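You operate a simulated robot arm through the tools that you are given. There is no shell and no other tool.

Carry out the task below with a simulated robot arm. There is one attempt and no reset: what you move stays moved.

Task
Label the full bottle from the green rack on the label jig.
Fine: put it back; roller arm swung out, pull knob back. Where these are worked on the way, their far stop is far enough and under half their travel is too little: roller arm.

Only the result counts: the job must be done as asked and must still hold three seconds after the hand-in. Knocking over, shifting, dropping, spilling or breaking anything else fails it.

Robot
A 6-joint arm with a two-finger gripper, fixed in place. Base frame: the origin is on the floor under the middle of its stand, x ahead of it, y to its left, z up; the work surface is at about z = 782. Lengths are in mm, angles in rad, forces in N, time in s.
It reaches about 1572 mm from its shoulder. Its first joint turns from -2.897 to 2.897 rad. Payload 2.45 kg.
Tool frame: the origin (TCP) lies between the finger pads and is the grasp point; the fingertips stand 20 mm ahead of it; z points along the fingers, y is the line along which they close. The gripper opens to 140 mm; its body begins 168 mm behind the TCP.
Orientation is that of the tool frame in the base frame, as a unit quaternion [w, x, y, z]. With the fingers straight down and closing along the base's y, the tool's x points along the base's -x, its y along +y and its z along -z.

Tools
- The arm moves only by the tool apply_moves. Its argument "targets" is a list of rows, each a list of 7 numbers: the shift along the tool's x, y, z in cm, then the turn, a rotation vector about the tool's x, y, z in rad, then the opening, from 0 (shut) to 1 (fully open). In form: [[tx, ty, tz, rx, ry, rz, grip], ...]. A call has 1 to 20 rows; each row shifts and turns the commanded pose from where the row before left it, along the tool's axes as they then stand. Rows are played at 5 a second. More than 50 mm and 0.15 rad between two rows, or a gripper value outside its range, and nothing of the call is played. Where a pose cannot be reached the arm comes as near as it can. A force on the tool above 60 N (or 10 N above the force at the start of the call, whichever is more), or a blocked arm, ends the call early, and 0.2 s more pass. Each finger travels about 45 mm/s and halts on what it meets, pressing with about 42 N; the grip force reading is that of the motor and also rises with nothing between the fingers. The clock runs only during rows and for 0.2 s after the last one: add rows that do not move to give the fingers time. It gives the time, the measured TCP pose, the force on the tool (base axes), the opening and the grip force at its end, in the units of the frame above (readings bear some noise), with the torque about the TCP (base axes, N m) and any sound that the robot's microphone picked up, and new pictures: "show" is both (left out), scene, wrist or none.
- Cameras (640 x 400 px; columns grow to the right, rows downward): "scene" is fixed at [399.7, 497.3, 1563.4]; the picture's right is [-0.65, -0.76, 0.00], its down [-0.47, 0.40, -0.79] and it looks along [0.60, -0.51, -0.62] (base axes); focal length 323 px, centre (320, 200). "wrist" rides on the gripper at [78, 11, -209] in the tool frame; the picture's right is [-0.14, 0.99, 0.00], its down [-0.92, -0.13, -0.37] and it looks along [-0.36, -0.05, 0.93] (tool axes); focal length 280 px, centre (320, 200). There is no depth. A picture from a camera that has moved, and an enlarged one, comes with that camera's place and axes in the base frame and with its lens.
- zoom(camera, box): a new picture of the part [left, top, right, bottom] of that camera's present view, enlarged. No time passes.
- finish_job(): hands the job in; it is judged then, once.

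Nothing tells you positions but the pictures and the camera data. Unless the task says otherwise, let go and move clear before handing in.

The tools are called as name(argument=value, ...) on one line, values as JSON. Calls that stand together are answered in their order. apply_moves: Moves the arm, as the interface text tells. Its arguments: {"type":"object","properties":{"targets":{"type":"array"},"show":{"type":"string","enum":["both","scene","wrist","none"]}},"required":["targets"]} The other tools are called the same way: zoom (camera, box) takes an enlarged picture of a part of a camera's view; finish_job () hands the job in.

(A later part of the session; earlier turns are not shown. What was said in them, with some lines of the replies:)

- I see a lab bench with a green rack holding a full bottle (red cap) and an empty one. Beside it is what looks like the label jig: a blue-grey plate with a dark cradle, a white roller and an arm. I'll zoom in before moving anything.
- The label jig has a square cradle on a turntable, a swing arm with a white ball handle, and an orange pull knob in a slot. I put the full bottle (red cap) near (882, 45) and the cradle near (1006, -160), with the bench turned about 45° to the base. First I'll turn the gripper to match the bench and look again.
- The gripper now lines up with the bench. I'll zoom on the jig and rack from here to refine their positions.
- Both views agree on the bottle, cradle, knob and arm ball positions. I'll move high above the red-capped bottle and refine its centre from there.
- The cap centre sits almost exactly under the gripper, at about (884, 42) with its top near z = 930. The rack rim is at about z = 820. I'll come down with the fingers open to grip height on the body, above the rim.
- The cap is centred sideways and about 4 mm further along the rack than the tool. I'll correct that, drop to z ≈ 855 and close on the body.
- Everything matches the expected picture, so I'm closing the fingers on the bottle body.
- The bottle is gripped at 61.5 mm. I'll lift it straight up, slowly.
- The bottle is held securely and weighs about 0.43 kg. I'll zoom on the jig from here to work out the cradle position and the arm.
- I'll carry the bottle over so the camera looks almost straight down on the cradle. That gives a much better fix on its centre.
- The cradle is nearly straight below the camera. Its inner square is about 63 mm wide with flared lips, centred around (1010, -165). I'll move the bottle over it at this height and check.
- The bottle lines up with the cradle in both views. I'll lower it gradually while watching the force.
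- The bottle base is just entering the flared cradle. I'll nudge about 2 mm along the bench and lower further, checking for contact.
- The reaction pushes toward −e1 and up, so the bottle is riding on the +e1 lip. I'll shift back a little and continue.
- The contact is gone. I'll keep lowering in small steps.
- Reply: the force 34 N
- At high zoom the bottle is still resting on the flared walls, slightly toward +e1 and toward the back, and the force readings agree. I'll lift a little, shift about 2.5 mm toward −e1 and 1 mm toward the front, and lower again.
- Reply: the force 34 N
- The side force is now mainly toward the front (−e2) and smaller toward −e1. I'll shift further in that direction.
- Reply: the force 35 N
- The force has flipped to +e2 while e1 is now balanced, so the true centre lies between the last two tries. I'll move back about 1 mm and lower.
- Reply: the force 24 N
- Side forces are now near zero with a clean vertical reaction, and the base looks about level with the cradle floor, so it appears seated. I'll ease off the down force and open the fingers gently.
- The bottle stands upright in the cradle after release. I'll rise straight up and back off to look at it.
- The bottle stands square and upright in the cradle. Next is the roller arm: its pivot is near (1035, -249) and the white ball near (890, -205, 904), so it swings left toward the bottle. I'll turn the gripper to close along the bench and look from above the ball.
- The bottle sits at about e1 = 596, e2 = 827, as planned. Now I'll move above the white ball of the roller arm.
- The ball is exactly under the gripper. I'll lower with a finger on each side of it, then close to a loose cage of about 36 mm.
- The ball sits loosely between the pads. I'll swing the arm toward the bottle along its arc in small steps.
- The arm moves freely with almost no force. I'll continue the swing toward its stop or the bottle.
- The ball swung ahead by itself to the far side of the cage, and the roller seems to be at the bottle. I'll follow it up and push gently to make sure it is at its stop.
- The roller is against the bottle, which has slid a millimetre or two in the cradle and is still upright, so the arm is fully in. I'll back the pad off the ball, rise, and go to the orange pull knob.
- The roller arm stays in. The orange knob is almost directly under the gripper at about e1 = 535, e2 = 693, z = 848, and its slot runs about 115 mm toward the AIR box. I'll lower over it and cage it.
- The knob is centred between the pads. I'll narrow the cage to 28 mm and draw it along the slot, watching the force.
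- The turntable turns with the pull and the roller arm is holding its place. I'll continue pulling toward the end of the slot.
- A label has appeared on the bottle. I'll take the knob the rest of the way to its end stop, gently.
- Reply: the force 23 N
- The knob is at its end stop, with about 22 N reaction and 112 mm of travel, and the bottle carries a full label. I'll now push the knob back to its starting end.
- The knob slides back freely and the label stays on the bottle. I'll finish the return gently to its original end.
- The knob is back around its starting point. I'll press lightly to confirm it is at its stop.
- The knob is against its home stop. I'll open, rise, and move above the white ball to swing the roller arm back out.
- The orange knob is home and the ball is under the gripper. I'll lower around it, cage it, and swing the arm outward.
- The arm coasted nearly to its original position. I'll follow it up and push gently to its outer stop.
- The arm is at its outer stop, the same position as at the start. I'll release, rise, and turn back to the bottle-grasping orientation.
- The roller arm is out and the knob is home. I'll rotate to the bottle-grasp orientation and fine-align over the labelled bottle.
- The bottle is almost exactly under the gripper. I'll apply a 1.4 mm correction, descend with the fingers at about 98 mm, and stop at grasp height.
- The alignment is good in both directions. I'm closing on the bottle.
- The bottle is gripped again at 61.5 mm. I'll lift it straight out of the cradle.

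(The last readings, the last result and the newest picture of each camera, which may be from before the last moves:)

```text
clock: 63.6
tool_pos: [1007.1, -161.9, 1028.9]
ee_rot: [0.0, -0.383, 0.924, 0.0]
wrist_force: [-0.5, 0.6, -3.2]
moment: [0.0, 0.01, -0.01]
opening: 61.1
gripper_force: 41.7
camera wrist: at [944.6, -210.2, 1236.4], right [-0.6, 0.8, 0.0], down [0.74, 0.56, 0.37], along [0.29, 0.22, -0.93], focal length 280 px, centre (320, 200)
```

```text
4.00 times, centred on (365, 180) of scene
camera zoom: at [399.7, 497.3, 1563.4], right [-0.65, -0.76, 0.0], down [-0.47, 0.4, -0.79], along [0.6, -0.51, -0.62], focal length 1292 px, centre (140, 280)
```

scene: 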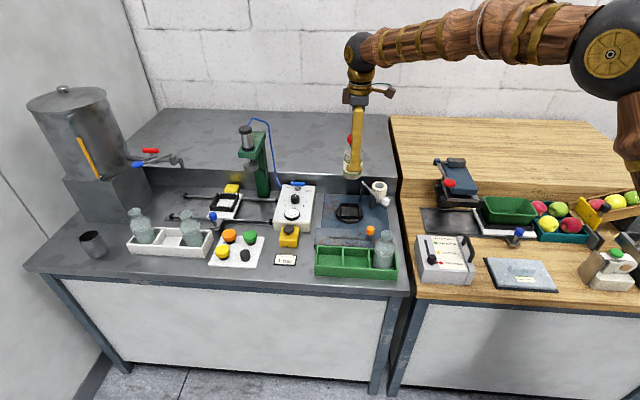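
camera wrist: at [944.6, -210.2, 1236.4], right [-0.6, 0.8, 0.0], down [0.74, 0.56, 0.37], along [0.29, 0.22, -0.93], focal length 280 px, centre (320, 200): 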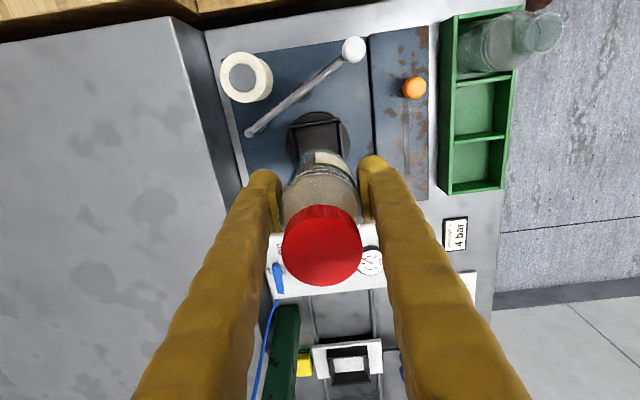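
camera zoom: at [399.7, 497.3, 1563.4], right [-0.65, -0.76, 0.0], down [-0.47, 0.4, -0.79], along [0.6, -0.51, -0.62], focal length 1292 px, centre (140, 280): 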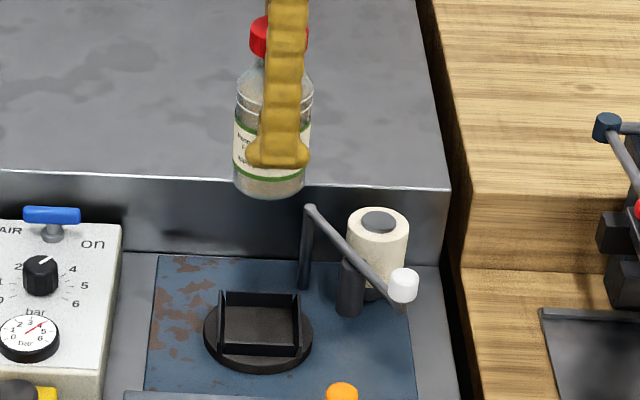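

The bottle is lifted clear with its label on. I'll carry it back above its slot in the green rack, the left end compartment.

apply_moves(targets=[[-0.6, 2.0, 0, 0, 0, 0, 0.3], [-0.9, 3.5, 0, 0, 0, 0, 0.3], [-0.9, 3.7, 0, 0, 0, 0, 0.3], [-0.9, 3.7, 0, 0, 0, 0, 0.3], [-0.9, 3.7, 0, 0, 0, 0, 0.3], [-0.9, 3.5, 0, 0, 0, 0, 0.3], [-0.82, 2.1, 0, 0, 0, 0, 0.3], [0, 1.0, 0, 0, 0, 0, 0.3], [0, 0, 0, 0, 0, 0, 0.3]])

zoom(camera="wrist", box=[240, 40, 400, 200])

zoom(camera="scene", box=[300, 180, 410, 290])

```text
clock: 65.6
tool_pos: [884.8, 42.1, 1026.0]
ee_rot: [0.0, -0.383, 0.924, 0.001]
wrist_force: [-0.1, -0.1, -3.6]
moment: [0.0, 0.01, -0.03]
opening: 61.5
gripper_force: 41.8
camera wrist: at [822.1, -4.5, 1235.0], right [-0.6, 0.8, 0.0], down [0.74, 0.56, 0.37], along [0.29, 0.22, -0.93], focal length 280 px, centre (320, 200)
```

scene: 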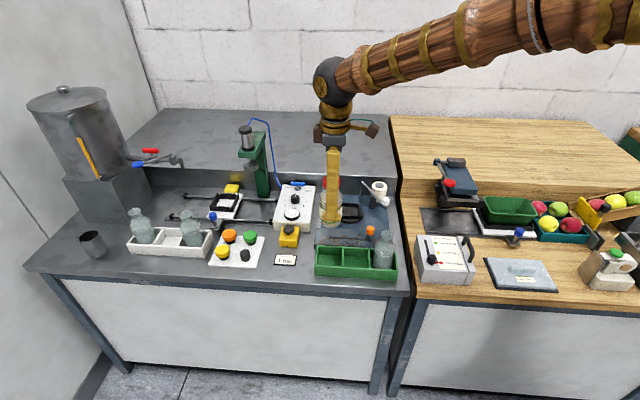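
wrist: 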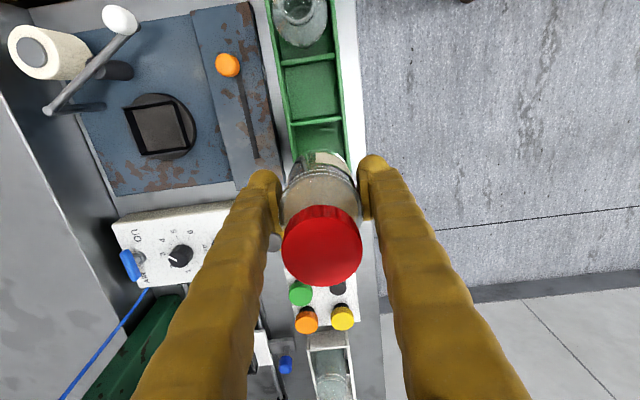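

```text
2.50 times, centred on (320, 120) of wrist
camera zoom: at [822.1, -4.5, 1235.0], right [-0.6, 0.8, 0.0], down [0.74, 0.56, 0.37], along [0.29, 0.22, -0.93], focal length 701 px, centre (320, 400)
```

zoom: 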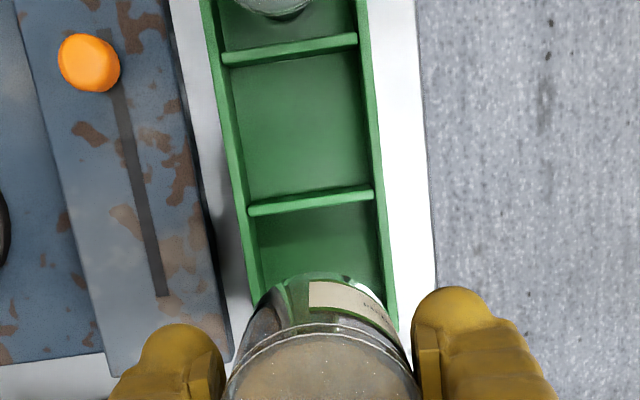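

```text
3.64 times, centred on (355, 235) of scene
camera zoom: at [399.7, 497.3, 1563.4], right [-0.65, -0.76, 0.0], down [-0.47, 0.4, -0.79], along [0.6, -0.51, -0.62], focal length 1175 px, centre (193, 73)
```

zoom: 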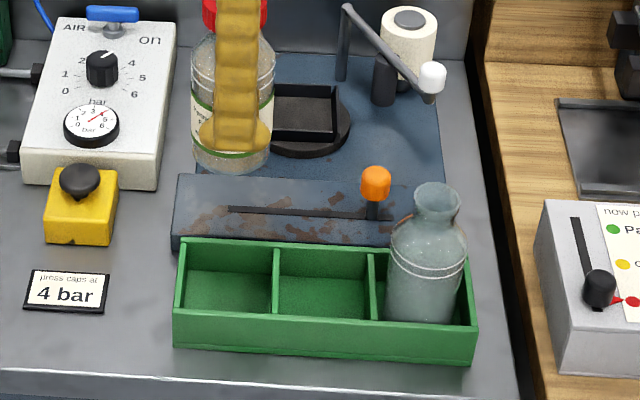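

I'm above the original slot at the same x, y as the pick-up. I'll lower in stages.

apply_moves(targets=[[0, 0, 2.0, 0, 0, 0, 0.3], [0, 0, 2.5, 0, 0, 0, 0.3], [0, 0, 2.5, 0, 0, 0, 0.3], [0, 0, 2.5, 0, 0, 0, 0.3], [0, 0, 1.5, 0, 0, 0, 0.3], [0, 0, 0.5, 0, 0, 0, 0.3], [0, 0, 0, 0, 0, 0, 0.3]])

zoom(camera="wrist", box=[250, 80, 390, 220])

zoom(camera="scene", box=[300, 200, 400, 290])

```text
clock: 67.2
tool_pos: [885.0, 43.1, 913.1]
ee_rot: [0.0, -0.382, 0.924, 0.0]
wrist_force: [0.4, 0.6, -4.4]
moment: [-0.02, 0.04, 0.03]
opening: 61.2
gripper_force: 42.1
camera wrist: at [822.6, -5.0, 1120.5], right [-0.6, 0.8, 0.0], down [0.74, 0.56, 0.37], along [0.29, 0.22, -0.93], focal length 280 px, centre (320, 200)
```

scene: 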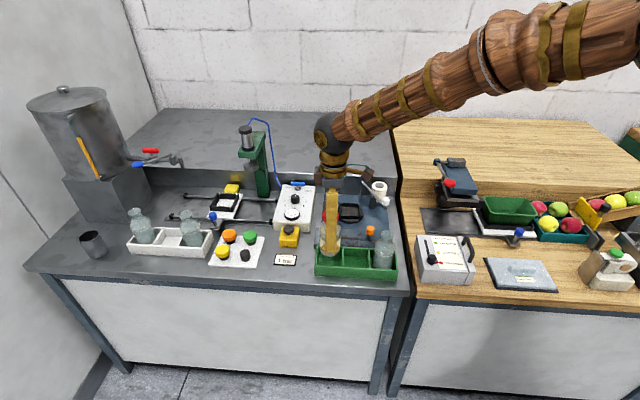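
wrist: 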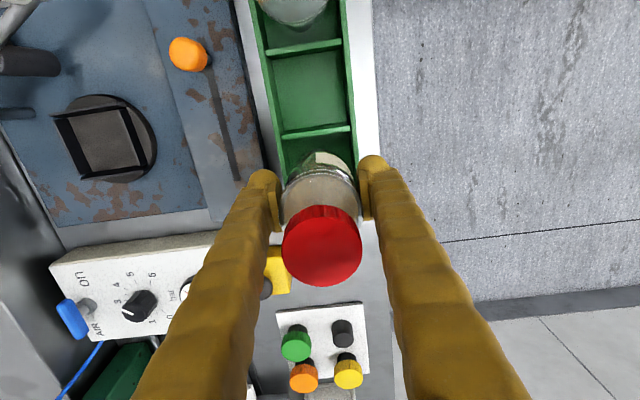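

```text
2.86 times, centred on (320, 150) of wrist
camera zoom: at [822.6, -5.0, 1120.5], right [-0.6, 0.8, 0.0], down [0.74, 0.56, 0.37], along [0.29, 0.22, -0.93], focal length 801 px, centre (320, 343)
```

zoom: 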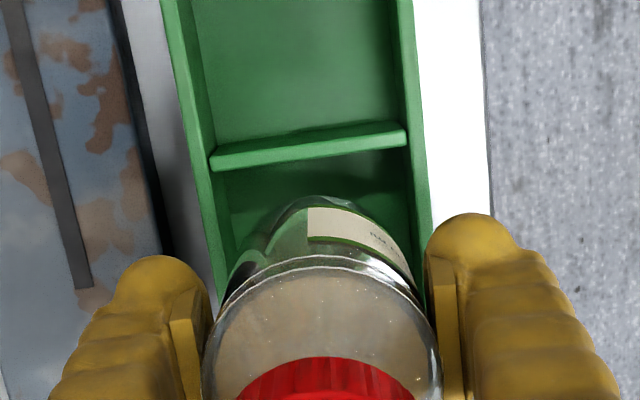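

```text
4.44 times, centred on (350, 245) of scene
camera zoom: at [399.7, 497.3, 1563.4], right [-0.65, -0.76, 0.0], down [-0.47, 0.4, -0.79], along [0.6, -0.51, -0.62], focal length 1436 px, centre (187, 0)
```

zoom: 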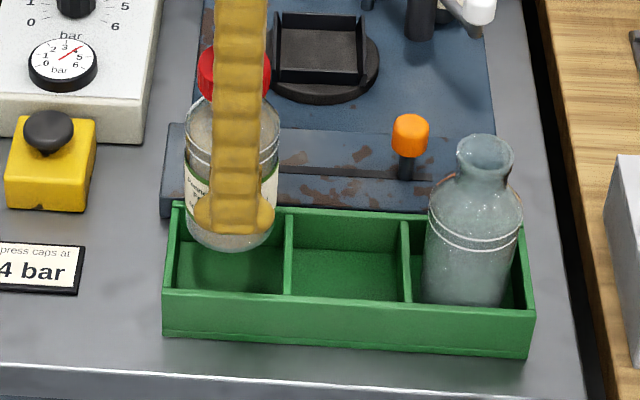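

The base is just above the rim and inside the compartment outline. I'll lower further, with smaller steps near the floor.

apply_moves(targets=[[0, 0, 1.5, 0, 0, 0, 0.3], [0, 0, 1.5, 0, 0, 0, 0.3], [0, 0, 1.2, 0, 0, 0, 0.3], [0, 0, 0.8, 0, 0, 0, 0.3], [0, 0, 0, 0, 0, 0, 0.3]], show="none")

```text
clock: 68.4
tool_pos: [885.4, 43.2, 861.5]
ee_rot: [0.0, -0.382, 0.924, 0.0]
wrist_force: [-0.5, 0.8, -3.6]
moment: [-0.01, 0.0, 0.0]
opening: 61.3
gripper_force: 42.2
```

apply_moves(targets=[[0, 0, 0.25, 0, 0, 0, 0.3], [0, 0, 0.2, 0, 0, 0, 0.3], [0, 0, 0, 0, 0, 0, 0.3]], show="none")

zoom(camera="scene", box=[300, 200, 400, 290])

```text
clock: 69.2
tool_pos: [885.6, 43.6, 857.3]
ee_rot: [0.0, -0.383, 0.924, 0.0]
wrist_force: [1.2, 0.6, -3.5]
moment: [-0.01, 0.0, 0.02]
opening: 61.3
gripper_force: 42.2
```

```text
4.44 times, centred on (350, 245) of scene
camera zoom: at [399.7, 497.3, 1563.4], right [-0.65, -0.76, 0.0], down [-0.47, 0.4, -0.79], along [0.6, -0.51, -0.62], focal length 1436 px, centre (187, 0)
```

zoom: 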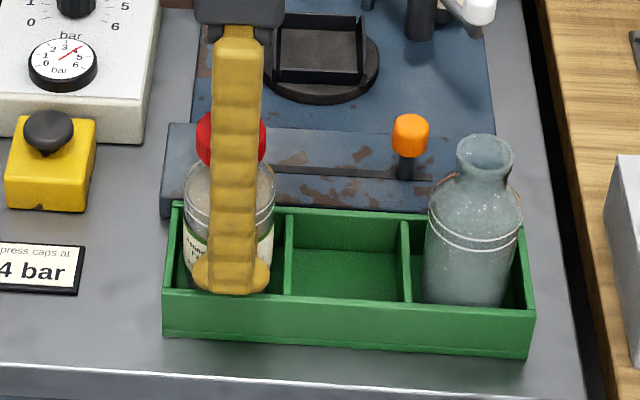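

Still no floor contact, and the bottle is nearly down. I'll go a few more millimetres in small steps.

apply_moves(targets=[[0, 0, 0.15, 0, 0, 0, 0.3], [0, 0, 0.1, 0, 0, 0, 0.3], [0, 0, 0, 0, 0, 0, 0.3]], show="none")

```text
clock: 70.0
tool_pos: [885.6, 44.2, 855.0]
ee_rot: [0.0, -0.383, 0.924, 0.0]
wrist_force: [0.2, 0.2, -3.9]
moment: [0.0, -0.02, 0.01]
opening: 61.2
gripper_force: 42.3
```

apply_moves(targets=[[0, 0, 0.12, 0, 0, 0, 0.3], [0, 0, 0.08, 0, 0, 0, 0.3], [0, 0, 0, 0, 0, 0, 0.3]], show="none")

```text
clock: 70.8
tool_pos: [884.5, 43.2, 853.1]
ee_rot: [0.0, -0.382, 0.924, 0.0]
wrist_force: [0.4, -0.7, -3.7]
moment: [-0.01, 0.04, 0.0]
opening: 61.4
gripper_force: 41.6
```

No contact yet at z = 853, so the bottle must have slid up slightly in the grip while pressing into the cradle. I'll check the fingertip clearance to the rack rim before going lower.

zoom(camera="scene", box=[312, 225, 357, 275])

zoom(camera="wrist", box=[240, 120, 400, 230])

```text
8.00 times, centred on (334, 250) of scene
camera zoom: at [399.7, 497.3, 1563.4], right [-0.65, -0.76, 0.0], down [-0.47, 0.4, -0.79], along [0.6, -0.51, -0.62], focal length 2584 px, centre (204, -200)
```

zoom: 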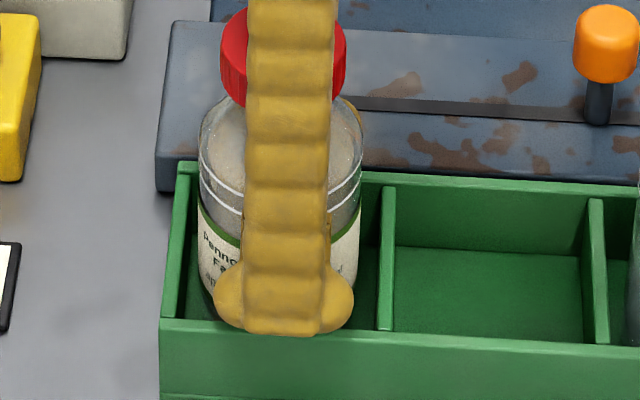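

```text
3.64 times, centred on (320, 175) of wrist
camera zoom: at [823.2, -4.4, 1061.6], right [-0.6, 0.8, 0.0], down [0.74, 0.56, 0.37], along [0.29, 0.22, -0.93], focal length 1020 px, centre (320, 291)
```

zoom: 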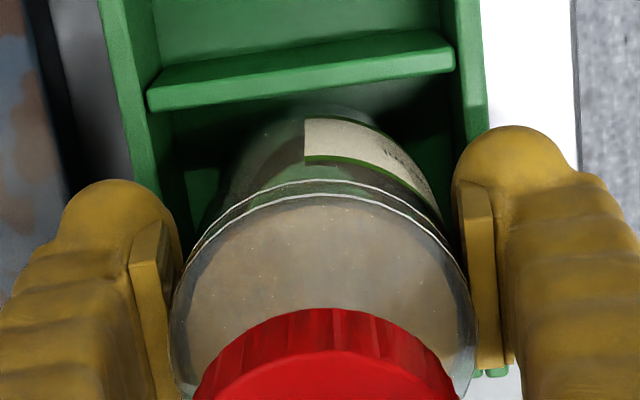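

The rim comes out at about z = 824 and the fingertips are at about 833, so there are several millimetres left. I'll continue in tiny steps, watching for contact.

apply_moves(targets=[[0, 0, 0.12, 0, 0, 0, 0.3], [0, 0, 0.08, 0, 0, 0, 0.3], [0, 0, 0, 0, 0, 0, 0.3]], show="none")

```text
clock: 71.6
tool_pos: [884.9, 43.1, 852.1]
ee_rot: [0.001, -0.383, 0.924, -0.001]
wrist_force: [-4.1, -5.3, 17.1]
moment: [0.08, 0.5, 0.12]
opening: 61.3
gripper_force: 42.1
```

The bottle has touched the rack floor (about 21 N). I'll ease off slightly and open the fingers slowly.

apply_moves(targets=[[0, 0, -0.07, 0, 0, 0, 0.3], [0, 0, 0, 0, 0, 0, 0.44], [0, 0, 0, 0, 0, 0, 0.46], [0, 0, 0, 0, 0, 0, 0.48], [0, 0, 0, 0, 0, 0, 0.52], [0, 0, 0, 0, 0, 0, 0.56], [0, 0, 0, 0, 0, 0, 0.62], [0, 0, 0, 0, 0, 0, 0.7], [0, 0, 0, 0, 0, 0, 0.7]])

zoom(camera="scene", box=[300, 200, 400, 290])

zoom(camera="wrist", box=[240, 120, 400, 290])

```text
clock: 73.6
tool_pos: [884.0, 43.8, 851.8]
ee_rot: [0.0, -0.382, 0.924, 0.0]
wrist_force: [0.9, -0.4, -0.1]
moment: [0.0, 0.01, 0.0]
opening: 98.2
gripper_force: 0.1
camera wrist: at [822.8, -4.2, 1060.2], right [-0.6, 0.8, 0.0], down [0.74, 0.56, 0.37], along [0.29, 0.22, -0.93], focal length 280 px, centre (320, 200)
```

scene: 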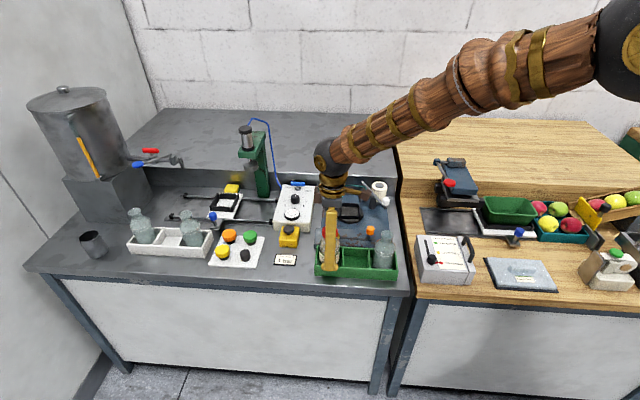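
wrist: 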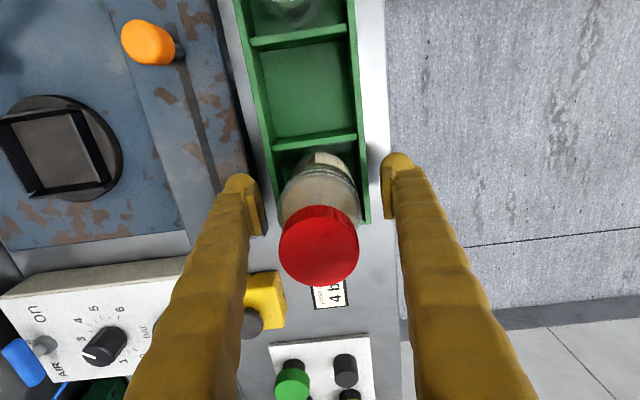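

```text
4.44 times, centred on (350, 245) of scene
camera zoom: at [399.7, 497.3, 1563.4], right [-0.65, -0.76, 0.0], down [-0.47, 0.4, -0.79], along [0.6, -0.51, -0.62], focal length 1436 px, centre (187, 0)
```

zoom: 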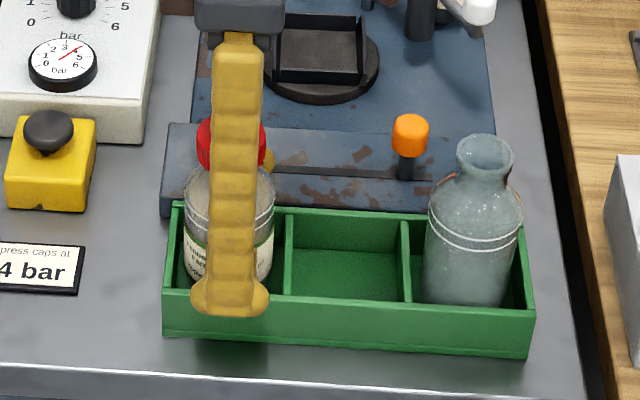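

```text
2.35 times, centred on (320, 205) of wrist
camera zoom: at [822.8, -4.2, 1060.2], right [-0.6, 0.8, 0.0], down [0.74, 0.56, 0.37], along [0.29, 0.22, -0.93], focal length 660 px, centre (320, 188)
```

zoom: 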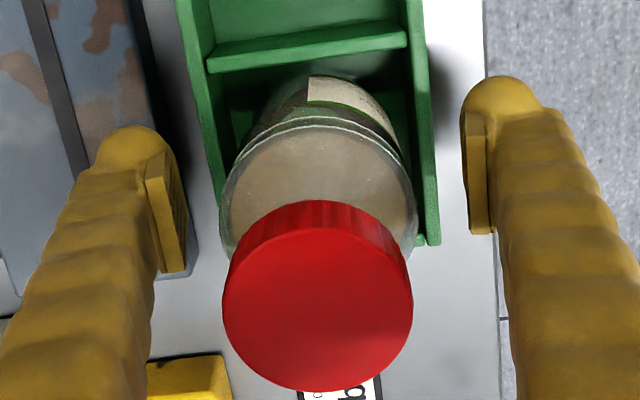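

The bottle stands freely in its slot and the fingers are clear. I'll rise straight up and then check everything.

apply_moves(targets=[[0, 0, -1.5, 0, 0, 0, 0.75], [0, 0, -3.0, 0, 0, 0, 0.75], [0, 0, -4, 0, 0, 0, 0.75], [0, 0, -4, 0, 0, 0, 0.75], [0, 0, -4, 0, 0, 0, 0.75], [0, 0, -4, 0, 0, 0, 0.75], [0, 0, -4, 0, 0, 0, 0.75], [0, -4, 0, 0, 0, 0, 0.75], [0, -4, 0, 0, 0, 0, 0.75], [0, 0, 0, 0, 0, 0, 0.75]])

zoom(camera="scene", box=[300, 160, 410, 290])

zoom(camera="scene", box=[310, 215, 360, 285])

zoom(camera="wrist", box=[190, 40, 430, 210])

```text
clock: 75.8
tool_pos: [941.2, -13.1, 1097.9]
ee_rot: [0.0, -0.383, 0.924, 0.0]
wrist_force: [0.0, 0.0, 0.6]
moment: [0.02, 0.0, -0.02]
opening: 105.1
gripper_force: 0.0
camera wrist: at [878.9, -61.2, 1306.2], right [-0.6, 0.8, 0.0], down [0.74, 0.56, 0.37], along [0.29, 0.22, -0.93], focal length 280 px, centre (320, 200)
```

scene: 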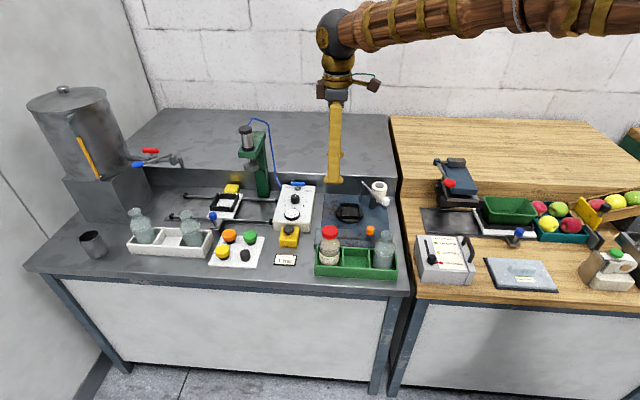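
wrist: 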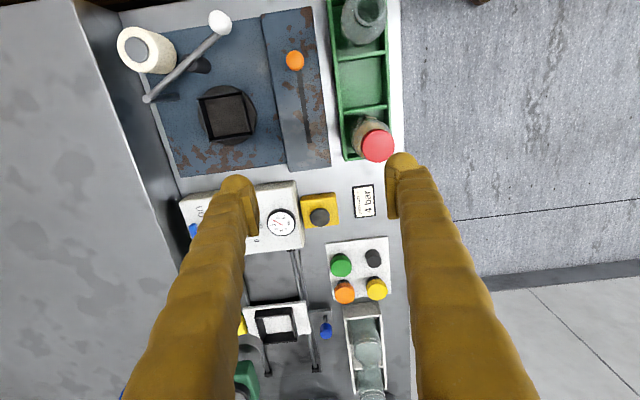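

```text
3.08 times, centred on (355, 225) of scene
camera zoom: at [399.7, 497.3, 1563.4], right [-0.65, -0.76, 0.0], down [-0.47, 0.4, -0.79], along [0.6, -0.51, -0.62], focal length 994 px, centre (212, 123)
```

zoom: 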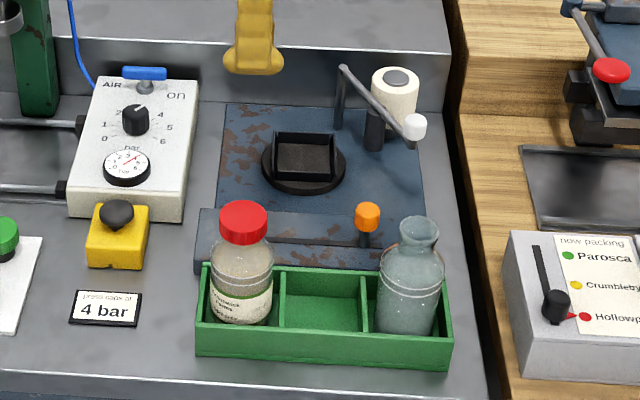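

```text
5.71 times, centred on (335, 250) of scene
camera zoom: at [399.7, 497.3, 1563.4], right [-0.65, -0.76, 0.0], down [-0.47, 0.4, -0.79], along [0.6, -0.51, -0.62], focal length 1846 px, centre (234, -86)
```

zoom: 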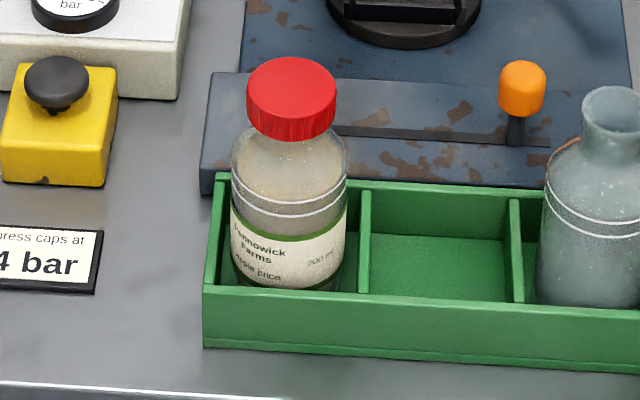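

```text
2.35 times, centred on (310, 125) of wrist
camera zoom: at [878.9, -61.2, 1306.2], right [-0.6, 0.8, 0.0], down [0.74, 0.56, 0.37], along [0.29, 0.22, -0.93], focal length 660 px, centre (344, 376)
```

zoom: 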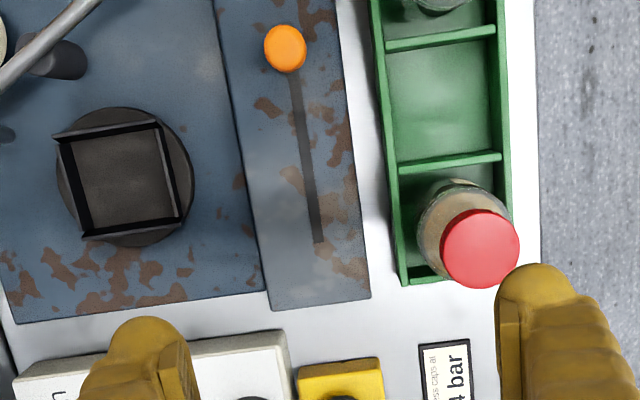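

The labelled bottle is back in its slot and upright. Before handing in, I'll compare the roller arm and knob closely with how they were at the start.

zoom(camera="scene", box=[325, 160, 385, 225])

zoom(camera="scene", box=[290, 160, 430, 290])

```text
6.15 times, centred on (355, 192) of scene
camera zoom: at [399.7, 497.3, 1563.4], right [-0.65, -0.76, 0.0], down [-0.47, 0.4, -0.79], along [0.6, -0.51, -0.62], focal length 1988 px, centre (105, 246)
```

zoom: 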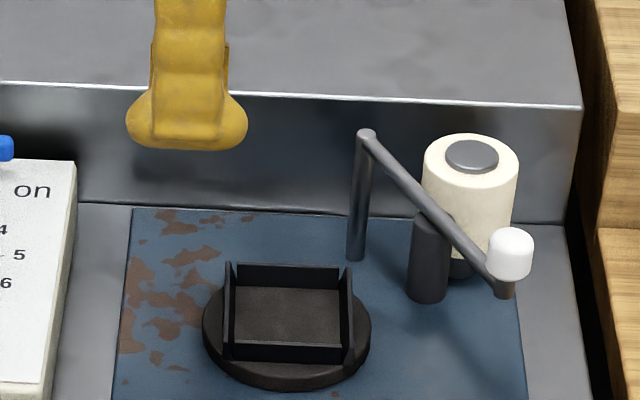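

```text
3.08 times, centred on (360, 225) of scene
camera zoom: at [399.7, 497.3, 1563.4], right [-0.65, -0.76, 0.0], down [-0.47, 0.4, -0.79], along [0.6, -0.51, -0.62], focal length 994 px, centre (197, 123)
```

zoom: 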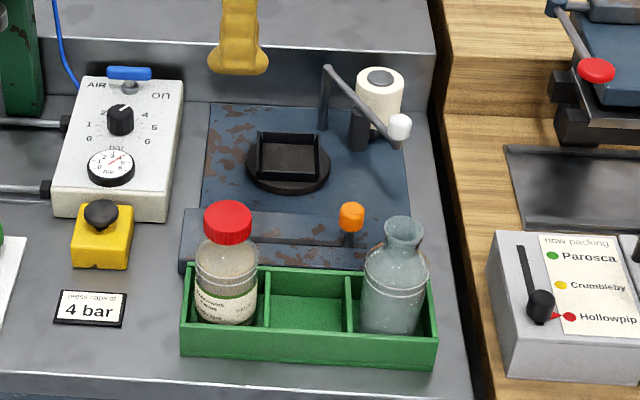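

The picture matches the start except for the new label. The bottle is back in its rack slot, the roller arm is fully out, the pull knob is at home, and nothing else has moved. The gripper is clear, so I'm handing in.

finish_job()

```text
The job is handed in.
```

The full bottle from the green rack is labelled and back in its original slot, and I've handed the job in. The hand-in only confirmed receipt, so I don't have the verdict.

- **Label:** I swung the roller arm in until the roller met the bottle, then pulled the knob to its end stop. The label is on the bottle and stayed on while I carried it back.
- **Roller arm and knob:** the roller arm is swung out against its outer stop, and the pull knob is back against its home stop. Both match their starting positions in the final picture.
- **Everything else:** comparing the jig and rack area with the starting picture, nothing else had moved. The gripper was open and clear when I handed in.

The bottle slid up a few millimetres in the grip while I was seating it in the cradle. It stands upright in its slot now.
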